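You operate a simulated robot arm through the tools that you are given. There is no shell and no other tool.

You run a simulated robot arm. Do the job below in one go: nothing can be reset, and whatever is moved stays where it is left.

JOB
Press the green and blue blocks down into their marked gaps.
Fine: each in the gap with its colour; slide the yellow bridge over them last.

It is judged by the outcome, as a careful person would: the job done as asked, and still so three seconds after it is handed in. It fails if anything else is knocked over, pushed out of place, dropped, spilled or broken.

ROBOT AND FRAMES
A 7-joint arm with a two-finger parallel gripper, fixed in place. Base frame: the origin is on the floor under the middle of its stand, x ahead of it, y to its left, z up. Units: m, degrees, N and s.
With the tool pointing down near the work surface it reaches from about 0.4 to 0.9 m from the base axis. Its first joint turns from -143.0 to 143.0 degrees. Payload 3 kg.
The tool frame sits at the grasp point between the pads (the TCP): z along the fingers, y along the line on which they close. The tips reach 0.03 m beyond it. Largest opening 0.094 m; finger width 0.028, thickness 0.01; the body of the gripper, 0.05 by 0.096 m, starts 0.055 m behind the TCP.
Orientation is told as [roll, pitch, yaw] about the base's x, y, z axes, in that order, counted from this pose: with the fingers straight down and closing along the base's y, the tool's x points along the base's -x, its y along +y and its z along -z.

CONTROLS
- The arm moves only by the tool jog_arm. Its argument "increments" is a list of rows, each a list of 3 entries, a list of its own where there are three numbers: the shift along the tool's x, y, z in units of 100 mm (1.0 is 100 mm), then the turn, a rotation vector about the tool's x, y, z in units of 180 degrees (1.0 is 180 degrees), then the gripper command, from -1 (fully open) to 1 (shut), values between in proportion. In form: [[[dx, dy, dz], [ax, ay, az], grip], ...]. A call has 1 to 20 rows; each row is the pose to reach, as a shift and turn from the pose commanded when the call began, along the tool's axes at that moment. A call with a number of a shift or a turn outside -1 to 1 is refused whole. Rows are played at 5 a second. More than 0.05 m and 8.6 degrees between two rows, or a gripper value outside its range, and nothing of the call is played. A pose out of reach is approached as far as the arm can. The call stops where the force on the tool passes 90 N (or 10 N more than at its start, if that is more) or the arm is blocked; 0.2 s more then pass. Each finger travels about 0.072 m/s and halts on what it meets, pressing with about 26 N; the grip force reading is that of the motor and also rises with nothing between the fingers. The clock runs only during rows and for 0.2 s after the last one: add rows that repeat a pose to give the fingers time. The reply holds the time, the measured pose of the TCP, the force on the tool along the base axes, the opening and the grip force, in the units named above and with some noise, with the torque about the TCP (base axes, N m) and any sound that the robot's microphone picked up.
- Cameras (640 x 400 px; columns grow to the right, rows downward): "scene" is fixed at [0.0503, -0.4998, 1.4729]; the picture's right is [0.68, -0.74, 0.00], its down [-0.30, -0.27, -0.92] and it looks along [0.68, 0.62, -0.40] (base axes); focal length 373 px, centre (320, 200). "wrist" rides on the gripper at [0.076, 0.014, -0.102] in the tool frame; the picture's right is [-0.18, 0.98, 0.00], its down [-0.75, -0.14, -0.64] and it looks along [-0.63, -0.12, 0.77] (tool axes); focal length 243 px, centre (320, 200). There is no depth. A picture from a camera that has moved, and an enlarged one, comes with that camera's place and axes in the base frame and with its lens.
- snapshot(camera): a new picture of that camera. The clock stands still meanwhile.
- inspect(camera, box): a new picture of the part [left, top, right, bottom] of that camera's present view, enlarged. The clock stands still meanwhile.
- job_done(): hands the job in; it is judged then, once.

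Nothing tells you positions but the pictures and the camera data. Unless the task says otherwise, let go and move clear before handing in.

The tools are called after "Call:" as a command line: name --argument value ..., lists and objects as JSON in quotes. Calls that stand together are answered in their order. jog_arm: Moves the arm, as the interface text tells. Its arguments: {"type":"object","properties":{"increments":{"type":"array"}},"required":["increments"]} The other tools are called the same way: snapshot (camera) takes a picture; inspect (camera, box) takes an enlarged picture of a part of a camera's view; job_done () hands the job in.

At the start:

```text
time: 0.0
tcp_pos: [0.5096, -0.0533, 1.1658]
orientation: [0.0, -0.2, 0.0]
wrist_force: [0.0, 0.7, 0.6]
wrist_torque: [0.02, -0.01, 0.0]
grip_width: 0.0942
grasp_force: 0.1
```

scene: 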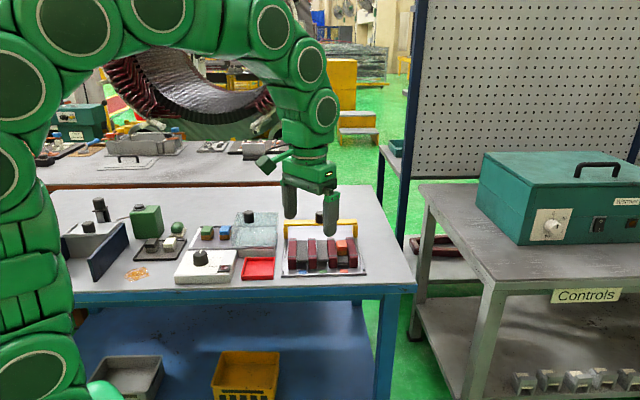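
wrist: 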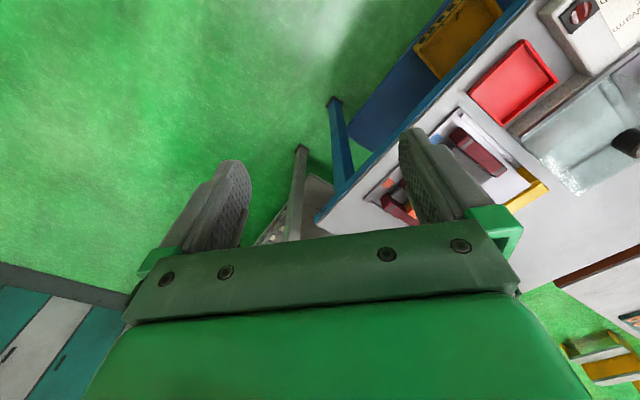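

I see a workbench with several items, among them a tray with dark red blocks and a yellow bridge, and small blue/green blocks nearby. I'll look closer before moving.

Call:
inspect --camera "scene" --box '[260, 200, 380, 290]'

Call:
inspect --camera "scene" --box '[160, 195, 290, 290]'

Call:
inspect --camera "scene" --box '[50, 190, 190, 290]'

Call:
inspect --camera "wrist" --box '[340, 0, 640, 260]'

```text
4.44 times, centred on (320, 245) of scene
camera zoom: at [0.0503, -0.4998, 1.4729], right [0.68, -0.74, 0.0], down [-0.3, -0.27, -0.92], along [0.68, 0.62, -0.4], focal length 1659 px, centre (320, 0)
```

zoom: 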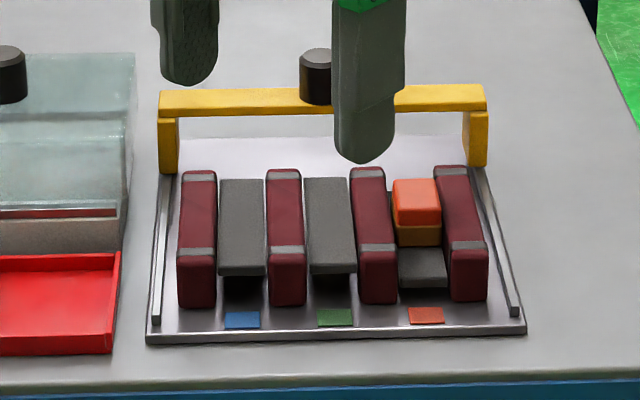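

```text
4.21 times, centred on (225, 242) of scene
camera zoom: at [0.0503, -0.4998, 1.4729], right [0.68, -0.74, 0.0], down [-0.3, -0.27, -0.92], along [0.68, 0.62, -0.4], focal length 1572 px, centre (720, 21)
```

zoom: 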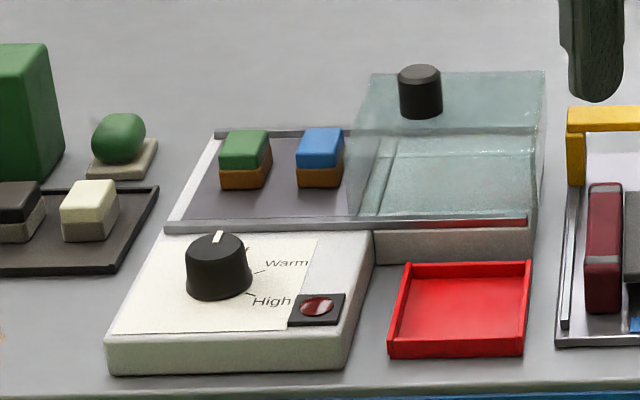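

```text
4.00 times, centred on (120, 240) of scene
camera zoom: at [0.0503, -0.4998, 1.4729], right [0.68, -0.74, 0.0], down [-0.3, -0.27, -0.92], along [0.68, 0.62, -0.4], focal length 1493 px, centre (1120, 40)
```

zoom: 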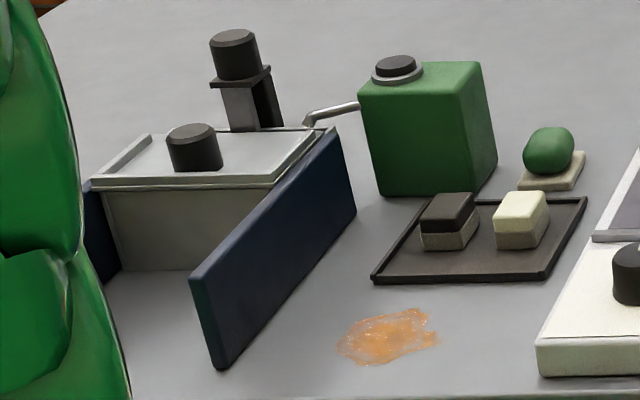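

```text
1.54 times, centred on (490, 130) of wrist
camera zoom: at [0.4321, -0.0381, 1.2675], right [0.18, 0.98, 0.0], down [0.75, -0.14, 0.64], along [0.63, -0.12, -0.77], focal length 373 px, centre (58, 308)
```

zoom: 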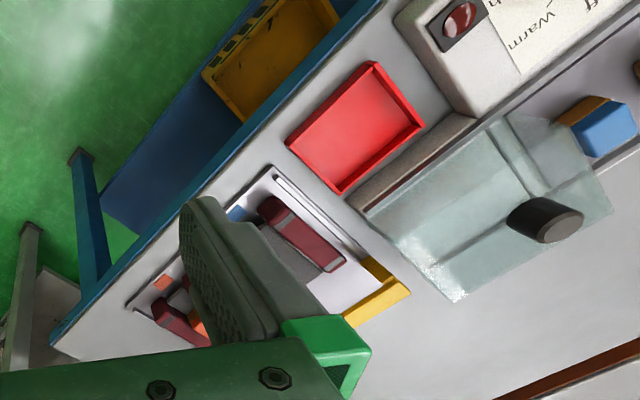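

The tray with dark red dividers has three gaps marked blue, green and orange, and the orange block is already in. The blue and green blocks stand on a grey plate to the left, next to a glass cover. The table seems to be turned about 45° and at z of roughly 0.88. I'll move the wrist camera above the tray for a better look.

Call:
jog_arm --increments '[[[-0.17, 0.12, 0], [0, 0, -0.0417], -1], [[-0.33, 0.25, 0], [0, 0, -0.0833], -1], [[-0.5, 0.37, 0], [0, 0, -0.125], -1], [[-0.67, 0.5, 0], [0, 0, -0.1667], -1], [[-0.83, 0.62, 0], [0, 0, -0.2083], -1], [[-1, 0.75, 0], [0, 0, -0.25], -1]]'

```text
time: 1.4
tcp_pos: [0.6083, 0.0213, 1.1657]
orientation: [0.0, 0.0, 45.1]
wrist_force: [0.2, -0.1, -0.5]
wrist_torque: [0.03, -0.01, -0.01]
grip_width: 0.094
grasp_force: 0.0
```

The arm is turned to look along the tray. I'll advance further above the tray and take a picture.

Call:
jog_arm --increments '[[[-0.3, -0.05, 0], [0, 0, 0], -1], [[-0.6, -0.1, 0], [0, 0, 0], -1], [[-1, -0.2, 0], [0, 0, 0], -1]]'

Call:
snapshot --camera "wrist"

Call:
snapshot --camera "scene"

```text
time: 2.2
tcp_pos: [0.6952, 0.0791, 1.1654]
orientation: [-0.1, -0.1, 45.0]
wrist_force: [0.1, -0.3, -0.8]
wrist_torque: [-0.01, 0.0, -0.01]
grip_width: 0.0941
grasp_force: 0.0
```

```text
taken
camera wrist: at [0.6298, 0.0355, 1.2681], right [-0.57, 0.82, 0.0], down [0.63, 0.43, 0.64], along [0.53, 0.36, -0.77], focal length 243 px, centre (320, 200)
```

wrist: 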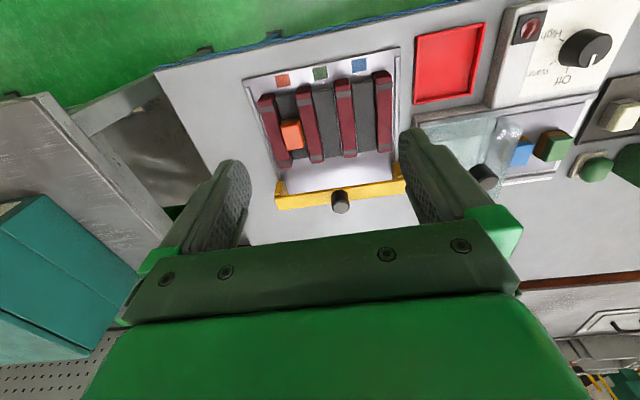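

```text
taken
```

scene: 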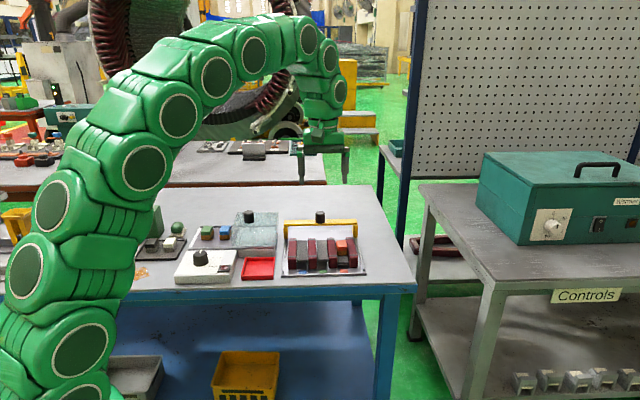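

The wrist now sees the tray with three coloured marks, the bridge at its far end, and the blocks to the right. I'll enlarge these.

Call:
inspect --camera "wrist" --box '[230, 40, 420, 220]'

Call:
inspect --camera "wrist" --box '[440, 0, 640, 200]'

Call:
inspect --camera "scene" --box '[275, 205, 365, 285]'

Call:
inspect --camera "scene" --box '[185, 205, 285, 285]'

```text
2.22 times, centred on (325, 130) of wrist
camera zoom: at [0.6298, 0.0355, 1.2681], right [-0.57, 0.82, 0.0], down [0.63, 0.43, 0.64], along [0.53, 0.36, -0.77], focal length 539 px, centre (309, 356)
```

zoom: 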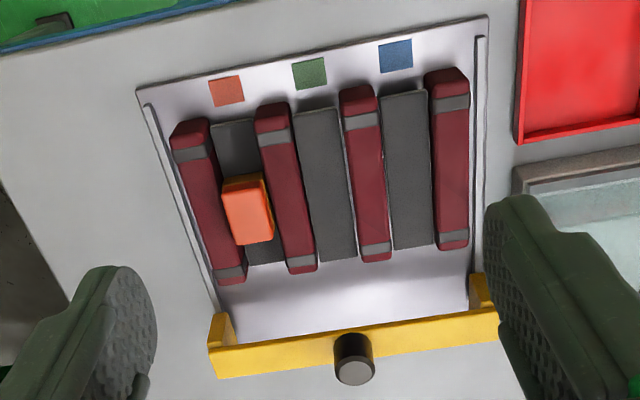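

```text
2.00 times, centred on (540, 100) of wrist
camera zoom: at [0.6298, 0.0355, 1.2681], right [-0.57, 0.82, 0.0], down [0.63, 0.43, 0.64], along [0.53, 0.36, -0.77], focal length 485 px, centre (-120, 400)
```

zoom: 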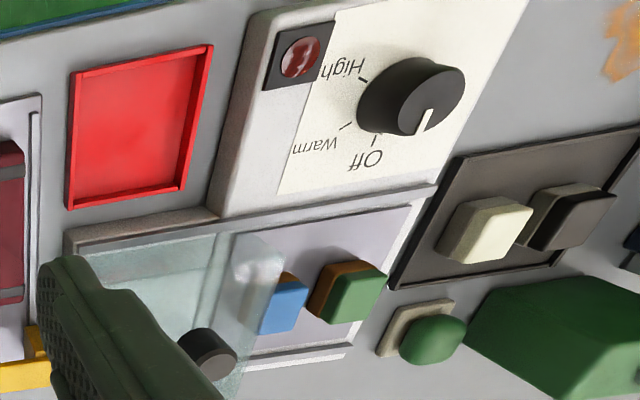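

```text
5.00 times, centred on (320, 245) of scene
camera zoom: at [0.0503, -0.4998, 1.4729], right [0.68, -0.74, 0.0], down [-0.3, -0.27, -0.92], along [0.68, 0.62, -0.4], focal length 1867 px, centre (320, -25)
```

zoom: 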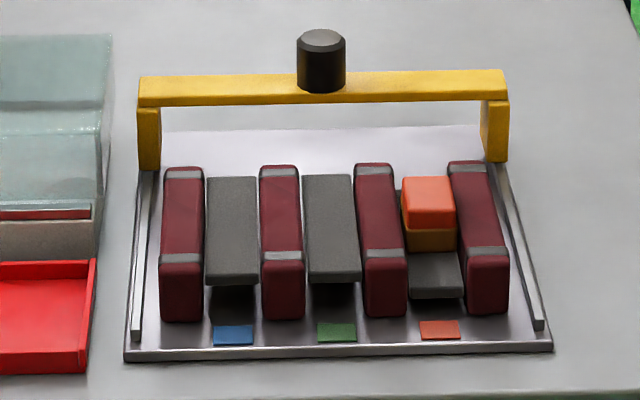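

```text
5.00 times, centred on (235, 245) of scene
camera zoom: at [0.0503, -0.4998, 1.4729], right [0.68, -0.74, 0.0], down [-0.3, -0.27, -0.92], along [0.68, 0.62, -0.4], focal length 1867 px, centre (745, -25)
```

zoom: 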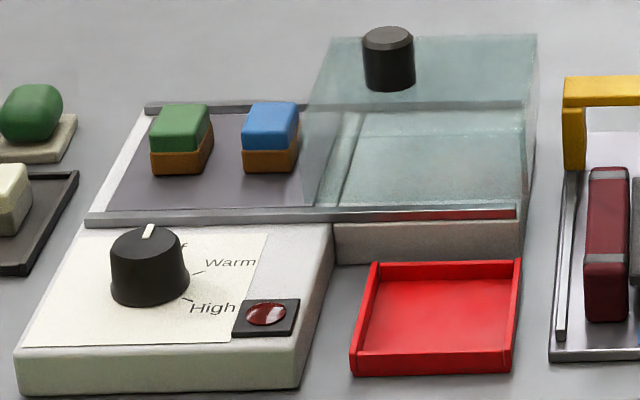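

The knob is at "Off", the glass cover slides along rails beside the blue block, and each gap holds a grey slab; the orange one sits about 12 mm lower, under its block. I'll zoom in tightly to measure the blocks and slabs.

Call:
inspect --camera "scene" --box '[312, 222, 360, 270]'

Call:
inspect --camera "scene" --box '[280, 230, 336, 280]'

Call:
inspect --camera "scene" --box '[205, 205, 265, 255]'

Call:
inspect --camera "wrist" --box '[270, 70, 350, 140]'

Call:
inspect --camera "wrist" --box '[480, 90, 600, 190]'

```text
8.33 times, centred on (336, 246) of scene
camera zoom: at [0.0503, -0.4998, 1.4729], right [0.68, -0.74, 0.0], down [-0.3, -0.27, -0.92], along [0.68, 0.62, -0.4], focal length 3111 px, centre (187, -183)
```

zoom: 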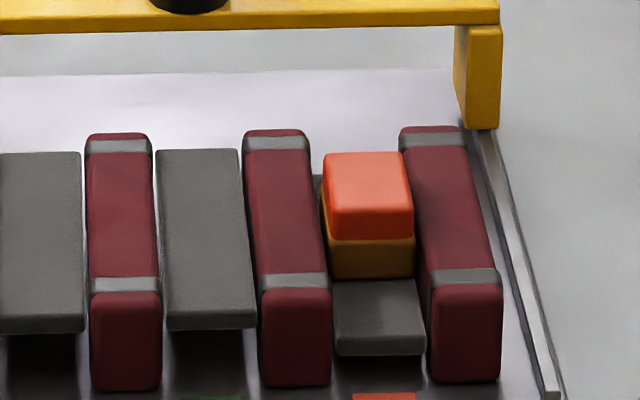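

```text
8.00 times, centred on (308, 255) of scene
camera zoom: at [0.0503, -0.4998, 1.4729], right [0.68, -0.74, 0.0], down [-0.3, -0.27, -0.92], along [0.68, 0.62, -0.4], focal length 2987 px, centre (416, -240)
```

zoom: 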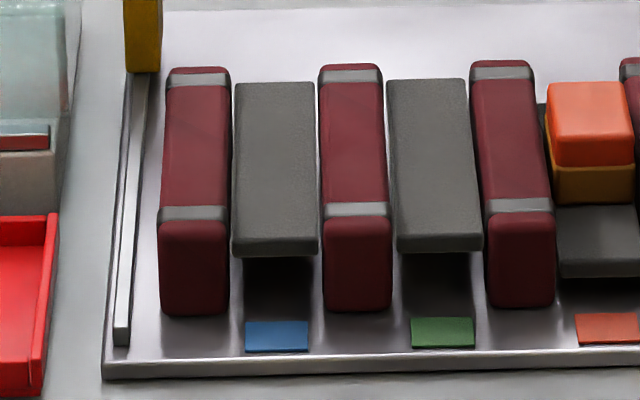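

```text
8.00 times, centred on (235, 230) of scene
camera zoom: at [0.0503, -0.4998, 1.4729], right [0.68, -0.74, 0.0], down [-0.3, -0.27, -0.92], along [0.68, 0.62, -0.4], focal length 2987 px, centre (1000, -40)
```

zoom: 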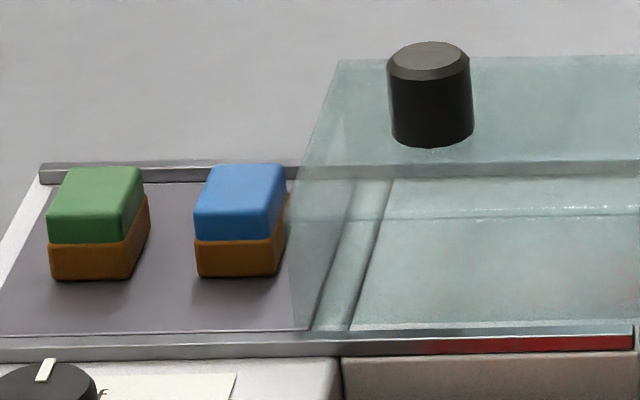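

```text
5.71 times, centred on (310, 105) of wrist
camera zoom: at [0.6298, 0.0355, 1.2681], right [-0.57, 0.82, 0.0], down [0.63, 0.43, 0.64], along [0.53, 0.36, -0.77], focal length 1386 px, centre (377, 743)
```

zoom: 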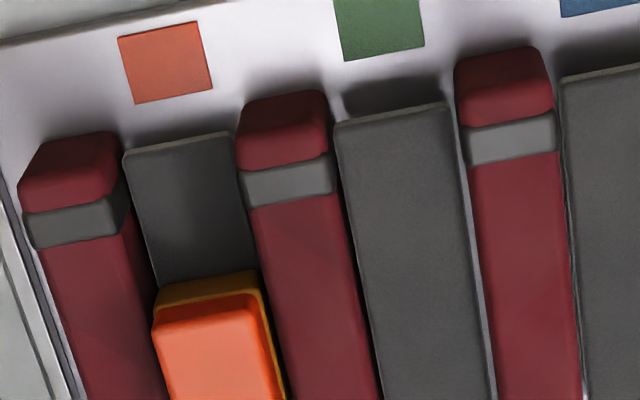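

```text
4.00 times, centred on (540, 140) of wrist
camera zoom: at [0.6298, 0.0355, 1.2681], right [-0.57, 0.82, 0.0], down [0.63, 0.43, 0.64], along [0.53, 0.36, -0.77], focal length 970 px, centre (-560, 440)
```

zoom: 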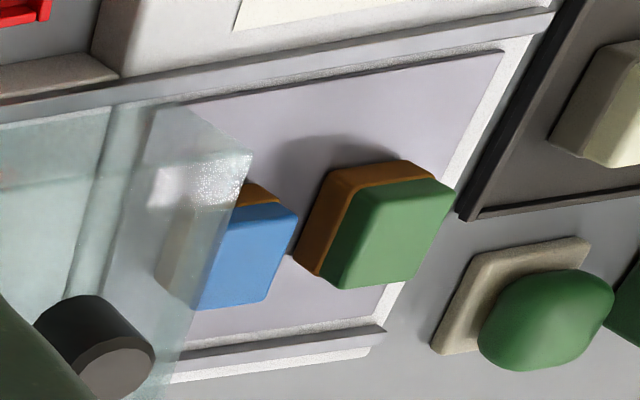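

The gaps are about 33 mm wide, the blocks about 30 mm wide and 30 mm high, and the slabs are pushed down about 12 mm when a block is pressed in. Next I move the wrist camera over the blue and green blocks to measure them accurately.

Call:
jog_arm --increments '[[[-0.15, 0.33, 0], [0, 0, 0], -1], [[-0.3, 0.67, 0], [0, 0, 0], -1], [[-0.5, 1, 0], [0, 0, 0], -1]]'

Call:
jog_arm --increments '[[[-0.15, 0.33, 0.07], [0, 0, 0], -1], [[-0.3, 0.67, 0.13], [0, 0, 0], -1], [[-0.5, 1, 0.2], [0, 0, 0], -1]]'

Call:
jog_arm --increments '[[[-0.15, 0.33, 0.17], [0, 0, 0], -1], [[-0.3, 0.67, 0.33], [0, 0, 0], -1], [[-0.5, 1, 0.5], [0, 0, 0], -1]]'

Call:
snapshot --camera "wrist"

Call:
snapshot --camera "scene"

```text
time: 3.0
tcp_pos: [0.6582, 0.1845, 1.166]
orientation: [0.0, 0.0, 45.0]
wrist_force: [-0.4, -0.5, 0.5]
wrist_torque: [-0.01, -0.02, 0.03]
grip_width: 0.0941
grasp_force: 0.1
```

```text
time: 3.8
tcp_pos: [0.6225, 0.2906, 1.1448]
orientation: [-0.1, 0.0, 44.9]
wrist_force: [-0.8, 0.1, -0.2]
wrist_torque: [0.02, -0.03, -0.02]
grip_width: 0.0939
grasp_force: 0.1
```

```text
time: 4.6
tcp_pos: [0.587, 0.3968, 1.0957]
orientation: [0.0, -0.2, 45.0]
wrist_force: [-0.3, 1.1, -0.9]
wrist_torque: [0.05, -0.01, -0.01]
grip_width: 0.0939
grasp_force: 0.1
```

```text
taken
camera wrist: at [0.5224, 0.3538, 1.1975], right [-0.56, 0.83, 0.0], down [0.63, 0.43, 0.64], along [0.53, 0.36, -0.77], focal length 243 px, centre (320, 200)
```

wrist: 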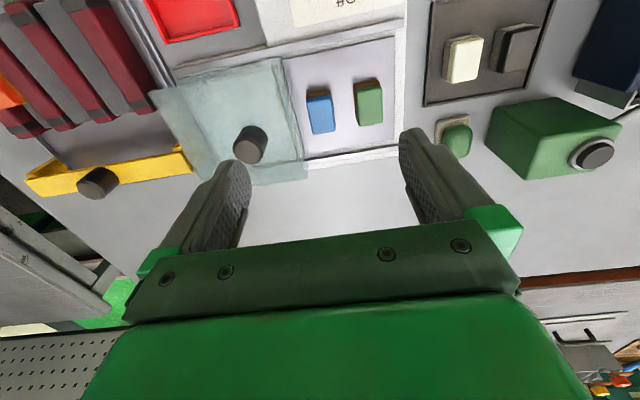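

```text
taken
```

scene: 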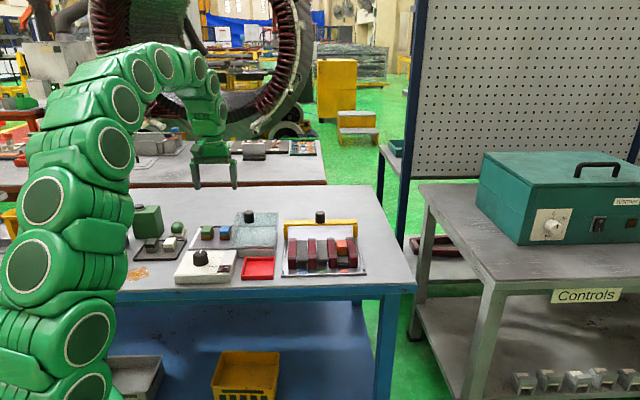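

Call:
inspect --camera "wrist" --box '[260, 40, 410, 160]'

Call:
inspect --camera "wrist" --box '[295, 70, 395, 140]'

Call:
inspect --camera "wrist" --box '[150, 40, 320, 190]'

Call:
inspect --camera "scene" --box '[190, 215, 250, 255]'

```text
3.33 times, centred on (335, 100) of wrist
camera zoom: at [0.5224, 0.3538, 1.1975], right [-0.56, 0.83, 0.0], down [0.63, 0.43, 0.64], along [0.53, 0.36, -0.77], focal length 809 px, centre (270, 533)
```

zoom: 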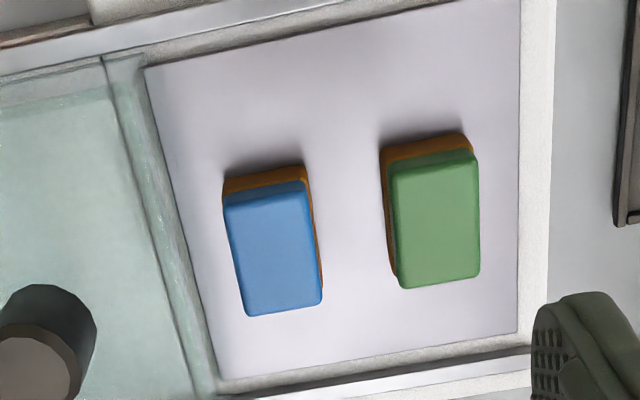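

```text
5.71 times, centred on (345, 105) of wrist
camera zoom: at [0.5224, 0.3538, 1.1975], right [-0.56, 0.83, 0.0], down [0.63, 0.43, 0.64], along [0.53, 0.36, -0.77], focal length 1386 px, centre (177, 743)
```

zoom: 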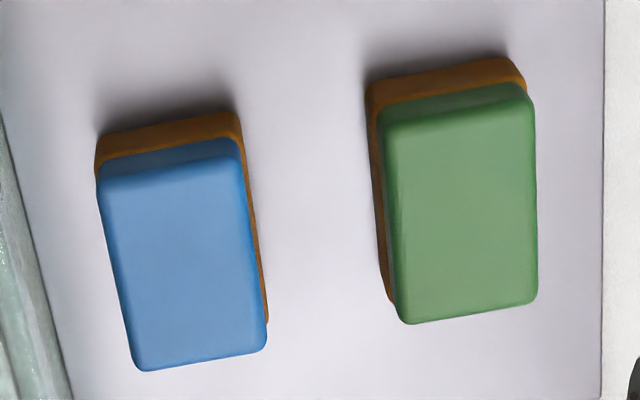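

```text
2.67 times, centred on (235, 115) of wrist
camera zoom: at [0.5224, 0.3538, 1.1975], right [-0.56, 0.83, 0.0], down [0.63, 0.43, 0.64], along [0.53, 0.36, -0.77], focal length 647 px, centre (547, 427)
```

zoom: 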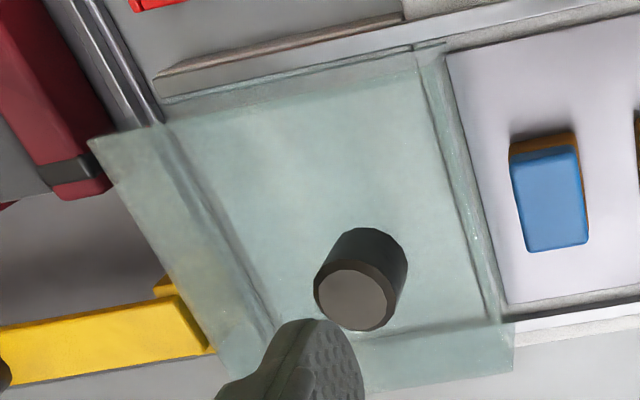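

```text
10.00 times, centred on (220, 235) of scene
camera zoom: at [0.0503, -0.4998, 1.4729], right [0.68, -0.74, 0.0], down [-0.3, -0.27, -0.92], along [0.68, 0.62, -0.4], focal length 3734 px, centre (1320, -150)
```

zoom: 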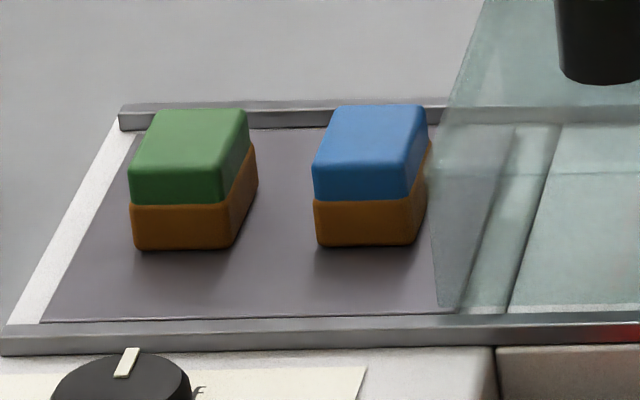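

From this view the green block is centred about 55 mm left of the blue one on the plate. The blue block is only about 14 mm from the glass cover, so I'll handle it separately. First I'll go above the green block with the fingers partly closed, and check alignment.

Call:
jog_arm --increments '[[[-0.05, 0.14, 0.2], [0, 0, 0], -0.5], [[-0.1, 0.28, 0.4], [0, 0, 0], -0.06], [[-0.15, 0.42, 0.55], [0, 0, 0], -0.06], [[-0.252, 0.54, 0.65], [0, 0, 0], -0.06], [[-0.252, 0.54, 0.65], [0, 0, 0], -0.06]]'

Call:
snapshot --camera "wrist"

Call:
inspect --camera "wrist" --box '[230, 90, 400, 230]'

Call:
inspect --camera "scene" --box '[180, 170, 280, 260]'

```text
time: 5.8
tcp_pos: [0.5662, 0.4528, 1.0307]
orientation: [-0.1, 0.0, 45.0]
wrist_force: [0.2, 1.1, -0.2]
wrist_torque: [0.02, 0.02, 0.02]
grip_width: 0.0497
grasp_force: 0.1
```

```text
taken
camera wrist: at [0.5024, 0.4094, 1.1326], right [-0.56, 0.83, 0.0], down [0.63, 0.43, 0.64], along [0.53, 0.36, -0.77], focal length 243 px, centre (320, 200)
```

wrist: 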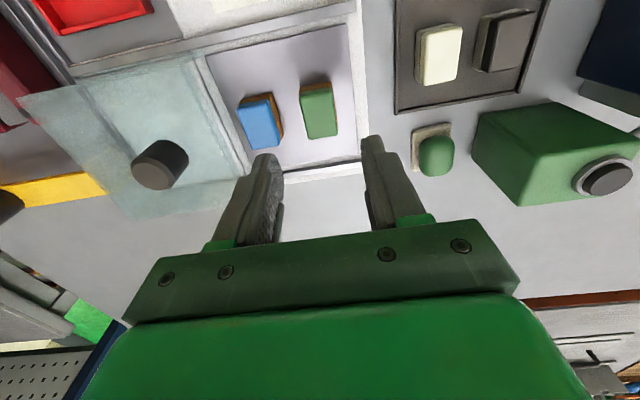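

```text
2.86 times, centred on (315, 160) of wrist
camera zoom: at [0.5024, 0.4094, 1.1326], right [-0.56, 0.83, 0.0], down [0.63, 0.43, 0.64], along [0.53, 0.36, -0.77], focal length 693 px, centre (334, 314)
```

zoom: 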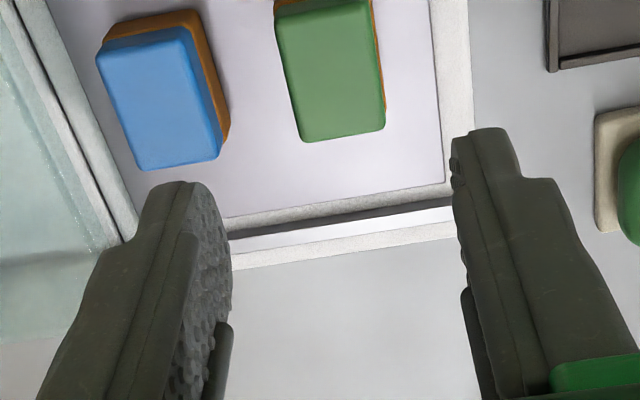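

```text
4.44 times, centred on (230, 215) of scene
camera zoom: at [0.0503, -0.4998, 1.4729], right [0.68, -0.74, 0.0], down [-0.3, -0.27, -0.92], along [0.68, 0.62, -0.4], focal length 1659 px, centre (720, 133)
```

zoom: 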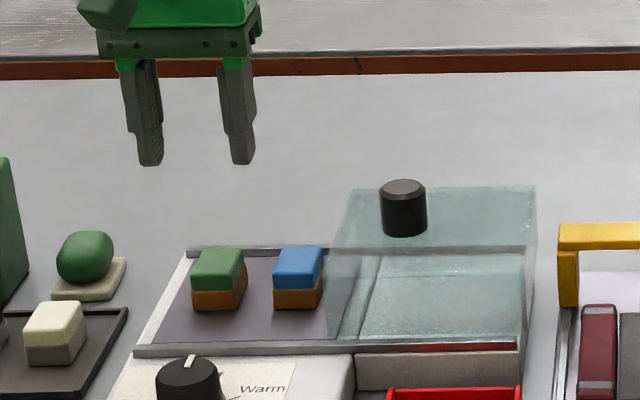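

The fingers straddle the green block's position laterally (TCP at the block's centre line). I'll lower to just around the block's top and check clearance to the blue block.

Call:
jog_arm --increments '[[[-0.02, 0, 0.25], [0, 0, 0], -0.06], [[-0.02, 0, 0.5], [0, 0, 0], -0.06], [[-0.02, 0, 0.7], [0, 0, 0], -0.06], [[-0.02, 0, 0.8], [0, 0, 0], -0.06], [[-0.02, 0, 0.85], [0, 0, 0], -0.06]]'

Call:
snapshot --camera "wrist"

Call:
inspect --camera "scene" --box '[180, 190, 260, 250]'

Call:
inspect --camera "wrist" --box '[220, 60, 420, 230]'

```text
time: 7.0
tcp_pos: [0.5685, 0.4548, 0.9446]
orientation: [-0.1, 0.1, 45.0]
wrist_force: [-0.4, 0.4, 0.9]
wrist_torque: [-0.04, 0.0, 0.0]
grip_width: 0.05
grasp_force: 0.1
```

```text
taken
camera wrist: at [0.5037, 0.411, 1.0469], right [-0.57, 0.82, 0.0], down [0.63, 0.43, 0.64], along [0.53, 0.36, -0.77], focal length 243 px, centre (320, 200)
```

wrist: 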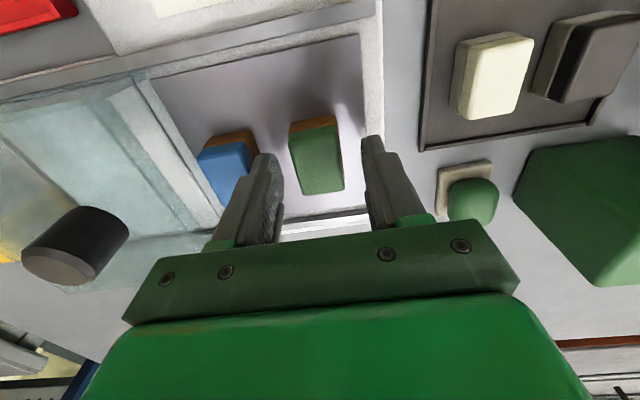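

```text
6.67 times, centred on (220, 220) of scene
camera zoom: at [0.0503, -0.4998, 1.4729], right [0.68, -0.74, 0.0], down [-0.3, -0.27, -0.92], along [0.68, 0.62, -0.4], focal length 2489 px, centre (987, 67)
```

zoom: 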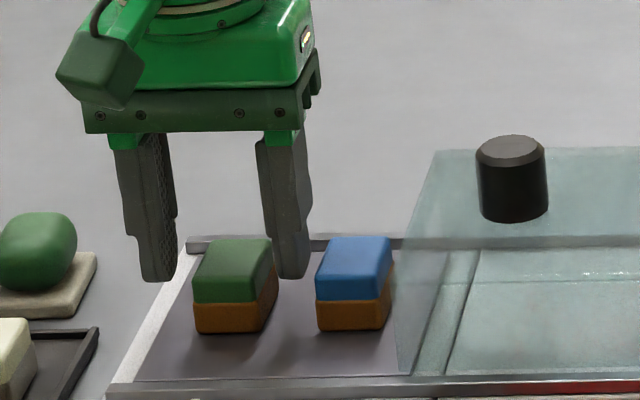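

```text
2.35 times, centred on (320, 145) of wrist
camera zoom: at [0.5037, 0.411, 1.0469], right [-0.57, 0.82, 0.0], down [0.63, 0.43, 0.64], along [0.53, 0.36, -0.77], focal length 571 px, centre (320, 329)
```

zoom: 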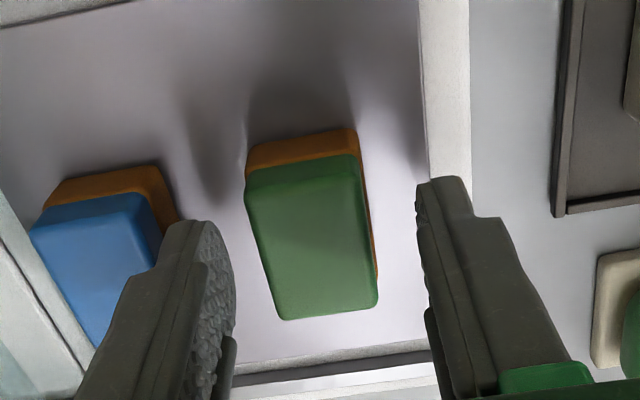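

The fingertips are on either side of the green block, with clearance to the blue one. I'll shift about 5 mm toward the front, go down 7 mm more, and close.

Call:
jog_arm --increments '[[[0.05, 0, 0.0], [0, 0, 0], -0.06], [[0.05, 0, 0.04], [0, 0, 0], -0.06], [[0.05, 0, 0.075], [0, 0, 0], -0.06], [[0.05, 0, 0.075], [0, 0, 0], 0.2], [[0.05, 0, 0.075], [0, 0, 0], 0.5], [[0.05, 0, 0.075], [0, 0, 0], 1], [[0.05, 0, 0.075], [0, 0, 0], 1]]'

Call:
inspect --camera "scene" --box '[180, 190, 260, 250]'

Call:
inspect --camera "wrist" --box '[220, 60, 420, 230]'

```text
time: 8.6
tcp_pos: [0.5654, 0.4513, 0.9377]
orientation: [0.0, 0.0, 45.0]
wrist_force: [-0.8, 0.7, 2.5]
wrist_torque: [0.06, 0.0, -0.01]
grip_width: 0.0288
grasp_force: 26.3
```

```text
6.67 times, centred on (220, 220) of scene
camera zoom: at [0.0503, -0.4998, 1.4729], right [0.68, -0.74, 0.0], down [-0.3, -0.27, -0.92], along [0.68, 0.62, -0.4], focal length 2489 px, centre (987, 67)
```

zoom: 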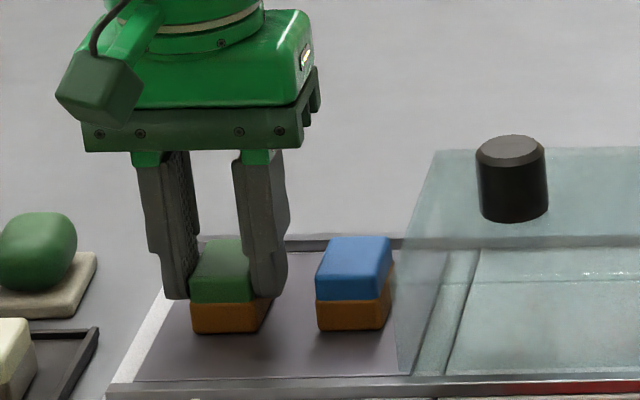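

```text
2.35 times, centred on (320, 145) of wrist
camera zoom: at [0.5005, 0.4077, 1.04], right [-0.56, 0.83, 0.0], down [0.63, 0.43, 0.64], along [0.53, 0.36, -0.77], focal length 571 px, centre (320, 329)
```

zoom: 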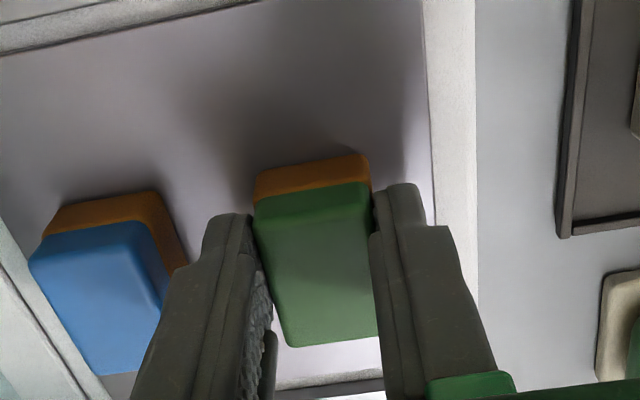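

The green block is gripped (28.8 mm). I'll lift it straight up and verify it's held.

Call:
jog_arm --increments '[[[0, 0, -0.1], [0, 0, 0], 1], [[0, 0, -0.3], [0, 0, 0], 1], [[0, 0, -0.6], [0, 0, 0], 1], [[0, 0, -1], [0, 0, 0], 1]]'

Call:
jog_arm --increments '[[[0, 0, -0.2], [0, 0, 0], 1], [[0, 0, -0.4], [0, 0, 0], 1]]'

Call:
snapshot --camera "wrist"

Call:
snapshot --camera "scene"

```text
time: 9.6
tcp_pos: [0.5671, 0.4512, 1.0379]
orientation: [-0.1, -0.2, 45.1]
wrist_force: [-0.8, 1.0, 0.2]
wrist_torque: [-0.05, 0.02, 0.02]
grip_width: 0.0289
grasp_force: 26.0
```

```text
time: 10.2
tcp_pos: [0.5652, 0.4514, 1.0783]
orientation: [-0.1, -0.1, 45.0]
wrist_force: [-0.5, -0.5, -0.2]
wrist_torque: [0.02, -0.02, 0.01]
grip_width: 0.0292
grasp_force: 25.8
```

```text
taken
camera wrist: at [0.5011, 0.4084, 1.1799], right [-0.57, 0.82, 0.0], down [0.63, 0.43, 0.64], along [0.53, 0.36, -0.77], focal length 243 px, centre (320, 200)
```

wrist: 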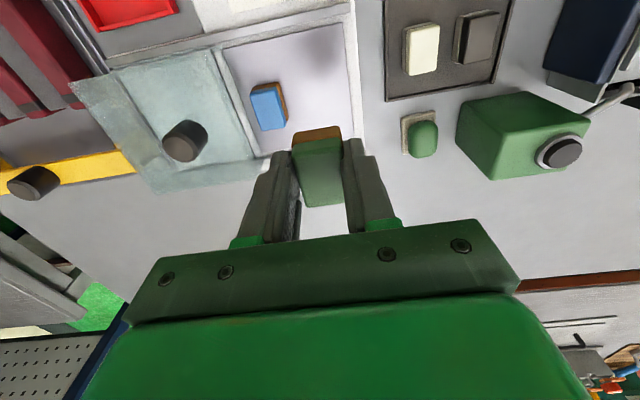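

```text
taken
```

scene: 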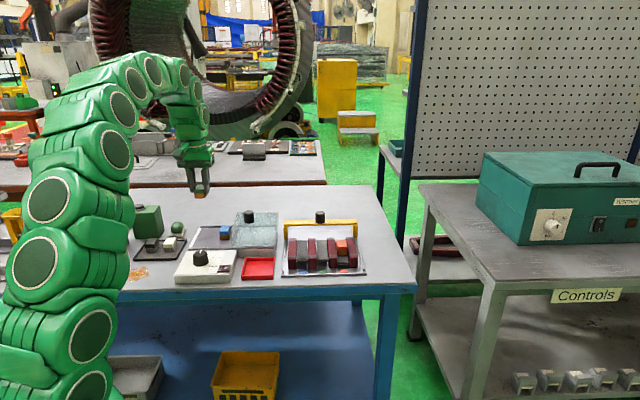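

The green block is held securely. I'll carry it at a safe height across to above the green gap.

Call:
jog_arm --increments '[[[0.06, -0.24, 0], [0, 0, 0], 1], [[0.12, -0.48, 0], [0, 0, 0], 1], [[0.18, -0.72, 0], [0, 0, 0], 1], [[0.24, -0.95, 0], [0, 0, 0], 1]]'

Call:
jog_arm --increments '[[[0.06, -0.24, 0], [0, 0, 0], 1], [[0.12, -0.48, 0], [0, 0, 0], 1], [[0.18, -0.72, 0], [0, 0, 0], 1], [[0.24, -0.95, 0], [0, 0, 0], 1]]'

Call:
jog_arm --increments '[[[0.06, -0.24, 0], [0, 0, 0], 1], [[0.12, -0.48, 0], [0, 0, 0], 1], [[0.18, -0.72, 0], [0, 0, 0], 1], [[0.24, -0.95, 0], [0, 0, 0], 1]]'

Call:
jog_arm --increments '[[[0.06, -0.24, 0], [0, 0, 0], 1], [[0.12, -0.48, 0], [0, 0, 0], 1], [[0.18, -0.7, 0], [0, 0, 0], 1], [[0.18, -0.7, 0], [0, 0, 0], 1]]'

Call:
snapshot --camera "wrist"

Call:
inspect --camera "scene" --box '[270, 180, 370, 280]'

```text
time: 11.2
tcp_pos: [0.6155, 0.3663, 1.0776]
orientation: [0.0, 0.0, 45.0]
wrist_force: [0.8, -0.2, -1.0]
wrist_torque: [0.0, 0.0, -0.02]
grip_width: 0.0291
grasp_force: 25.8
```

```text
time: 12.2
tcp_pos: [0.6653, 0.2828, 1.078]
orientation: [0.0, 0.1, 45.0]
wrist_force: [-0.4, 0.4, 0.5]
wrist_torque: [0.0, -0.01, 0.01]
grip_width: 0.0292
grasp_force: 25.9
```

```text
time: 13.2
tcp_pos: [0.7157, 0.1984, 1.0795]
orientation: [0.0, 0.1, 45.0]
wrist_force: [0.0, 0.6, -1.5]
wrist_torque: [0.0, 0.01, 0.01]
grip_width: 0.029
grasp_force: 25.9
```

```text
time: 14.2
tcp_pos: [0.753, 0.1348, 1.0783]
orientation: [0.1, 0.1, 44.9]
wrist_force: [-0.1, -0.3, -0.1]
wrist_torque: [0.01, 0.01, -0.02]
grip_width: 0.0292
grasp_force: 26.6
```

```text
taken
camera wrist: at [0.6883, 0.0924, 1.18], right [-0.56, 0.83, 0.0], down [0.63, 0.43, 0.64], along [0.53, 0.36, -0.77], focal length 243 px, centre (320, 200)
```

wrist: 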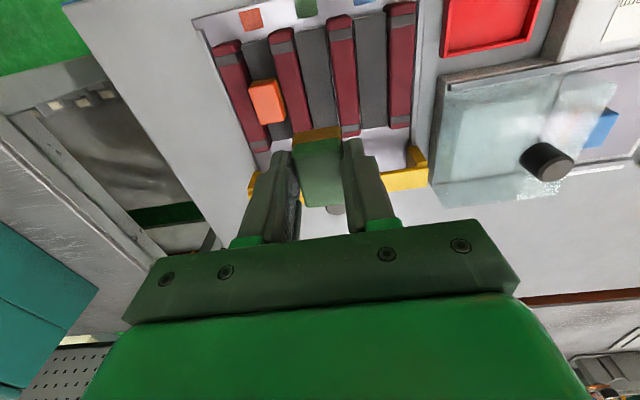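

```text
4.00 times, centred on (320, 230) of scene
camera zoom: at [0.0503, -0.4998, 1.4729], right [0.68, -0.74, 0.0], down [-0.3, -0.27, -0.92], along [0.68, 0.62, -0.4], focal length 1493 px, centre (320, 80)
```

zoom: 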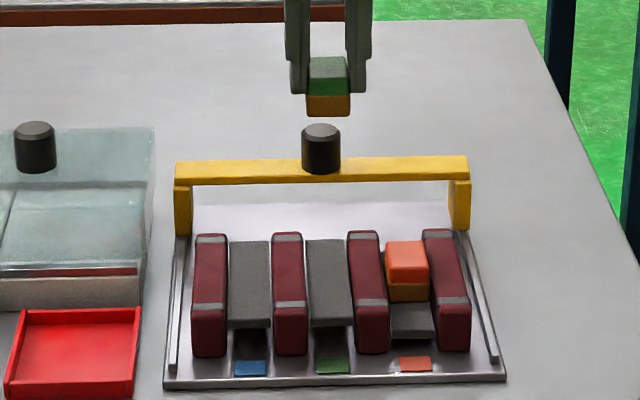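

The green block hangs above the tray. I'll zoom in to align it with the green gap before lowering.

Call:
inspect --camera "wrist" --box '[200, 0, 420, 180]'

Call:
inspect --camera "wrist" --box '[260, 60, 380, 170]'

```text
2.22 times, centred on (310, 90) of wrist
camera zoom: at [0.6883, 0.0924, 1.18], right [-0.56, 0.83, 0.0], down [0.63, 0.43, 0.64], along [0.53, 0.36, -0.77], focal length 539 px, centre (342, 444)
```

zoom: 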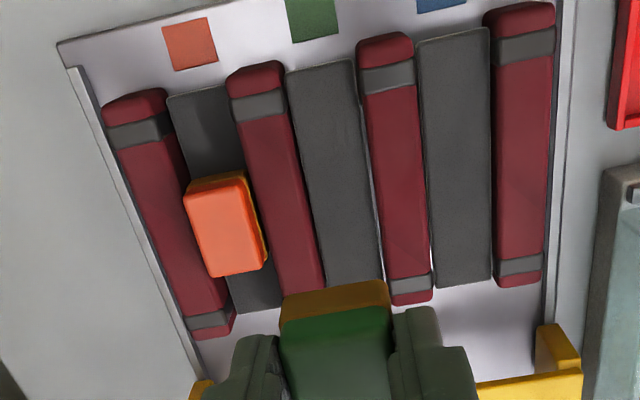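

```text
3.64 times, centred on (320, 115) of wrist
camera zoom: at [0.6883, 0.0924, 1.18], right [-0.56, 0.83, 0.0], down [0.63, 0.43, 0.64], along [0.53, 0.36, -0.77], focal length 882 px, centre (320, 509)
```

zoom: 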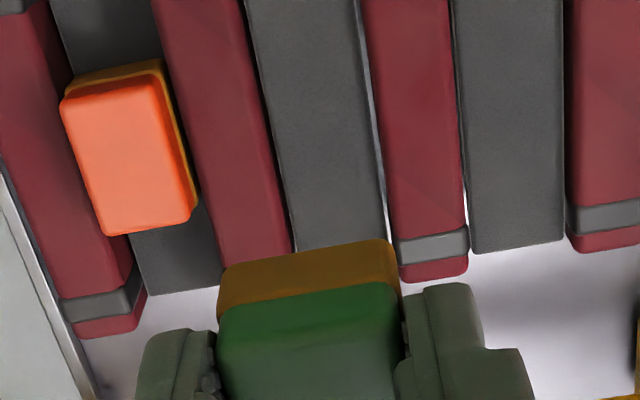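

My alignment estimate has the block centred on the green gap within about 0.5 mm. I'll lower to just above the dividers and check again.

Call:
jog_arm --increments '[[[0.04, 0, 0.2], [0, 0, 0], 1], [[0.04, 0, 0.45], [0, 0, 0], 1], [[0.04, 0, 0.7], [0, 0, 0], 1], [[0.04, 0, 0.9], [0, 0, 0], 1], [[0.04, 0, 1.0], [0, 0, 0], 1]]'

Call:
inspect --camera "wrist" --box '[220, 40, 420, 220]'

Call:
inspect --camera "scene" --box '[275, 200, 365, 280]'

```text
time: 15.4
tcp_pos: [0.7498, 0.1326, 0.9791]
orientation: [0.0, 0.0, 45.0]
wrist_force: [-0.1, 0.2, -0.8]
wrist_torque: [-0.02, 0.0, -0.02]
grip_width: 0.029
grasp_force: 26.1
```

```text
2.22 times, centred on (320, 130) of wrist
camera zoom: at [0.6847, 0.0896, 1.0804], right [-0.56, 0.83, 0.0], down [0.63, 0.43, 0.64], along [0.53, 0.36, -0.77], focal length 539 px, centre (320, 356)
```

zoom: 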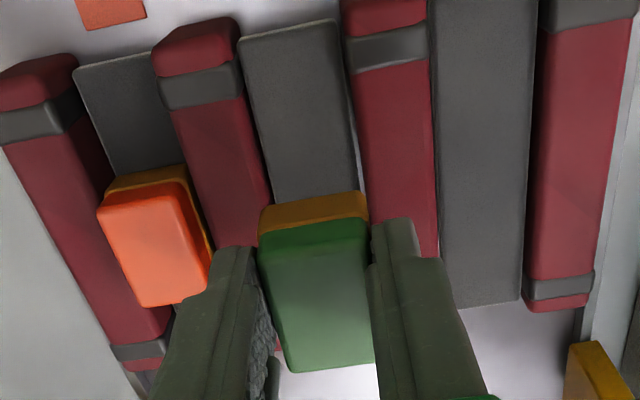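

```text
5.00 times, centred on (320, 240) of scene
camera zoom: at [0.0503, -0.4998, 1.4729], right [0.68, -0.74, 0.0], down [-0.3, -0.27, -0.92], along [0.68, 0.62, -0.4], focal length 1867 px, centre (320, 0)
```

zoom: 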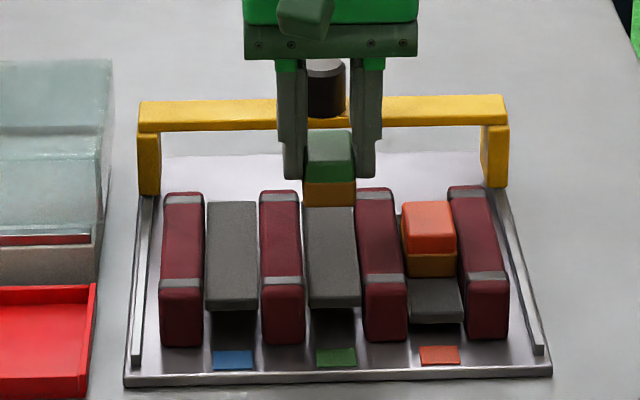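

Alignment still looks good. I'll lower in small steps while watching the force.

Call:
jog_arm --increments '[[[0, 0, 0.08], [0, 0, 0], 1], [[0, 0, 0.16], [0, 0, 0], 1], [[0, 0, 0.23], [0, 0, 0], 1]]'

Call:
jog_arm --increments '[[[0, 0, 0.02], [0, 0, 0], 1], [[0, 0, 0.04], [0, 0, 0], 1], [[0, 0, 0.04], [0, 0, 0], 1]]'

Call:
inspect --camera "scene" --box '[290, 215, 360, 275]'

Call:
inspect --camera "wrist" --box '[240, 60, 400, 220]'

```text
time: 16.2
tcp_pos: [0.749, 0.134, 0.9548]
orientation: [0.1, 0.0, 45.0]
wrist_force: [0.4, 0.5, -1.3]
wrist_torque: [-0.03, -0.01, 0.0]
grip_width: 0.029
grasp_force: 25.9
```

```text
time: 17.0
tcp_pos: [0.7503, 0.1328, 0.9517]
orientation: [0.0, -0.1, 45.0]
wrist_force: [-0.3, 0.6, -0.4]
wrist_torque: [0.02, 0.01, 0.0]
grip_width: 0.0293
grasp_force: 25.7
```

```text
6.67 times, centred on (325, 245) of scene
camera zoom: at [0.0503, -0.4998, 1.4729], right [0.68, -0.74, 0.0], down [-0.3, -0.27, -0.92], along [0.68, 0.62, -0.4], focal length 2489 px, centre (287, -100)
```

zoom: 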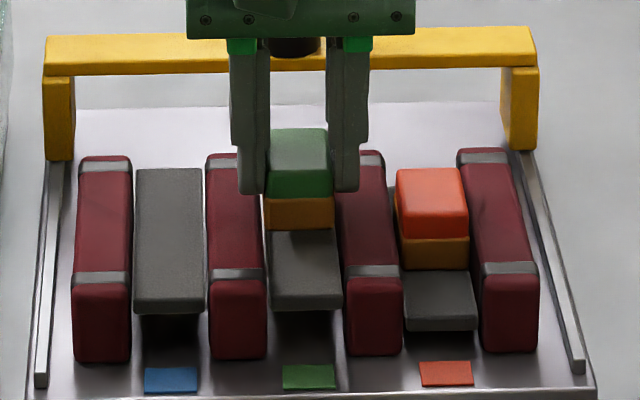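

```text
2.50 times, centred on (320, 140) of wrist
camera zoom: at [0.6852, 0.09, 1.053], right [-0.56, 0.83, 0.0], down [0.63, 0.43, 0.64], along [0.53, 0.36, -0.77], focal length 606 px, centre (320, 350)
```

zoom: 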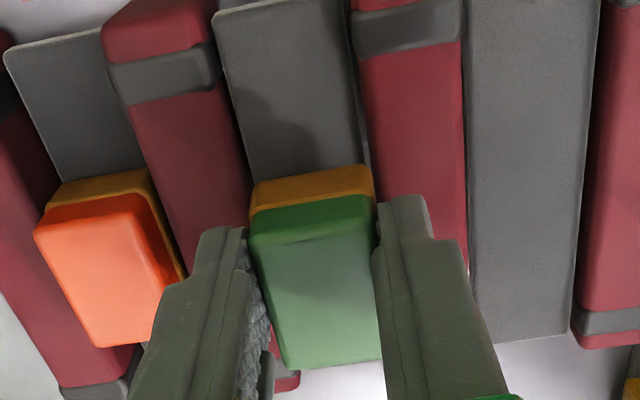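

The block is entering the gap with no contact force yet. I'll continue in small steps.

Call:
jog_arm --increments '[[[0, 0, 0.015], [0, 0, 0], 1], [[0, 0, 0.03], [0, 0, 0], 1], [[0, 0, 0.03], [0, 0, 0], 1]]'

Call:
jog_arm --increments '[[[0, 0, 0.01], [0, 0, 0], 1], [[0, 0, 0.02], [0, 0, 0], 1], [[0, 0, 0.02], [0, 0, 0], 1]]'

Call:
inspect --camera "scene" --box '[290, 215, 360, 275]'

```text
time: 17.8
tcp_pos: [0.7501, 0.1335, 0.9476]
orientation: [0.0, -0.1, 45.0]
wrist_force: [0.0, 0.3, -1.2]
wrist_torque: [-0.01, -0.01, -0.02]
grip_width: 0.0292
grasp_force: 25.7
```

```text
time: 18.6
tcp_pos: [0.7493, 0.1345, 0.9458]
orientation: [0.1, -0.1, 44.9]
wrist_force: [0.2, 0.3, -0.6]
wrist_torque: [0.0, 0.01, 0.02]
grip_width: 0.0293
grasp_force: 26.6
```

```text
6.67 times, centred on (325, 245) of scene
camera zoom: at [0.0503, -0.4998, 1.4729], right [0.68, -0.74, 0.0], down [-0.3, -0.27, -0.92], along [0.68, 0.62, -0.4], focal length 2489 px, centre (287, -100)
```

zoom: 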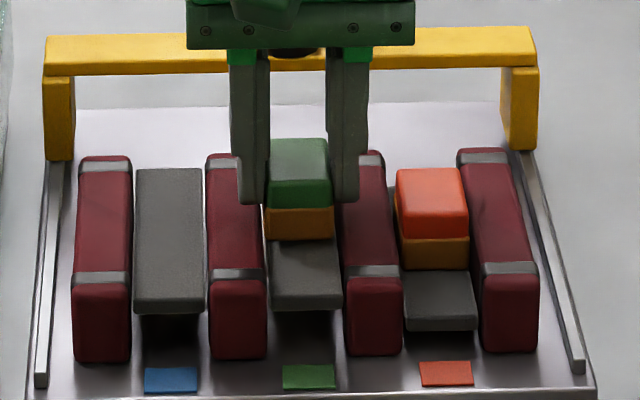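

Still no contact; the block is inside the gap mouth, about 3 mm from the slab. I'll continue with 1 mm steps.

Call:
jog_arm --increments '[[[0, 0, 0.01], [0, 0, 0], 1], [[0, 0, 0.01], [0, 0, 0], 1]]'

Call:
jog_arm --increments '[[[0, 0, 0.01], [0, 0, 0], 1], [[0, 0, 0.01], [0, 0, 0], 1]]'

Call:
jog_arm --increments '[[[0, 0, 0.01], [0, 0, 0], 1], [[0, 0, 0.01], [0, 0, 0], 1]]'

Call:
inspect --camera "scene" --box '[290, 215, 360, 275]'

Call:
inspect --camera "wrist" --box '[240, 60, 400, 220]'

```text
time: 19.2
tcp_pos: [0.7499, 0.1337, 0.9462]
orientation: [0.0, 0.0, 45.0]
wrist_force: [0.2, 0.0, -0.6]
wrist_torque: [0.04, -0.01, 0.02]
grip_width: 0.0291
grasp_force: 25.8
```

```text
time: 19.8
tcp_pos: [0.748, 0.1346, 0.9447]
orientation: [0.1, 0.0, 45.0]
wrist_force: [0.8, 0.8, -0.5]
wrist_torque: [0.01, 0.02, 0.05]
grip_width: 0.0292
grasp_force: 26.0
```

```text
time: 20.4
tcp_pos: [0.7507, 0.1341, 0.9434]
orientation: [0.0, 0.0, 45.0]
wrist_force: [-0.8, -1.2, -0.7]
wrist_torque: [0.02, 0.01, 0.02]
grip_width: 0.029
grasp_force: 25.7
```

```text
6.67 times, centred on (325, 245) of scene
camera zoom: at [0.0503, -0.4998, 1.4729], right [0.68, -0.74, 0.0], down [-0.3, -0.27, -0.92], along [0.68, 0.62, -0.4], focal length 2489 px, centre (287, -100)
```

zoom: 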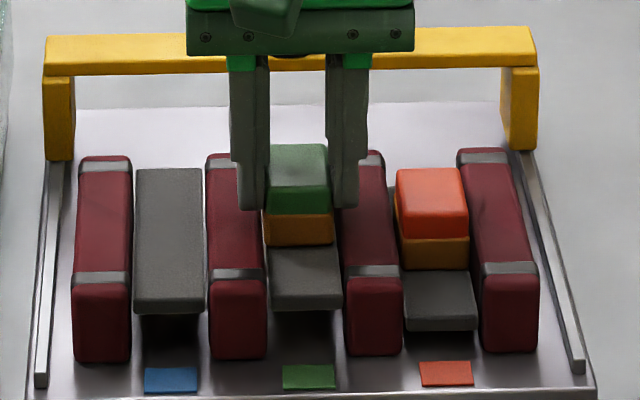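

```text
2.50 times, centred on (320, 140) of wrist
camera zoom: at [0.6852, 0.0902, 1.0451], right [-0.56, 0.83, 0.0], down [0.63, 0.43, 0.64], along [0.53, 0.36, -0.77], focal length 606 px, centre (320, 350)
```

zoom: 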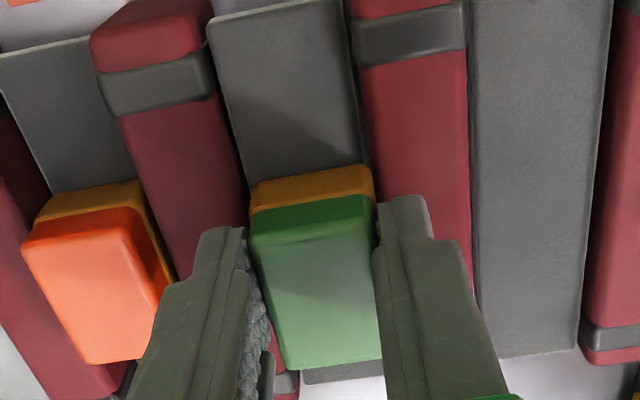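

Almost at the slab. I'll go on in 1 mm steps until contact shows in the force.

Call:
jog_arm --increments '[[[0, 0, 0.01], [0, 0, 0], 1], [[0, 0, 0.01], [0, 0, 0], 1]]'

Call:
jog_arm --increments '[[[0, 0, 0.01], [0, 0, 0], 1], [[0, 0, 0.01], [0, 0, 0], 1]]'

Call:
inspect --camera "scene" --box '[300, 220, 350, 260]'

```text
time: 21.0
tcp_pos: [0.7499, 0.1329, 0.9428]
orientation: [-0.1, 0.0, 44.9]
wrist_force: [-0.3, 0.6, -0.2]
wrist_torque: [0.01, -0.02, -0.02]
grip_width: 0.0293
grasp_force: 26.0
```

```text
time: 21.6
tcp_pos: [0.7491, 0.1336, 0.9408]
orientation: [0.0, 0.0, 45.1]
wrist_force: [-0.2, 1.7, 2.9]
wrist_torque: [0.08, 0.02, -0.06]
grip_width: 0.0288
grasp_force: 25.9
```

```text
10.00 times, centred on (325, 240) of scene
camera zoom: at [0.0503, -0.4998, 1.4729], right [0.68, -0.74, 0.0], down [-0.3, -0.27, -0.92], along [0.68, 0.62, -0.4], focal length 3734 px, centre (270, -200)
```

zoom: 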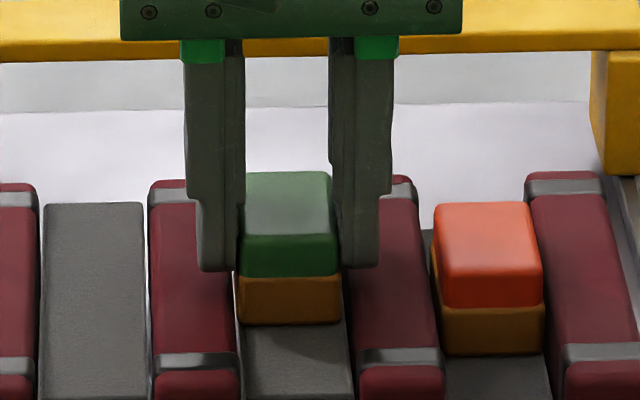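

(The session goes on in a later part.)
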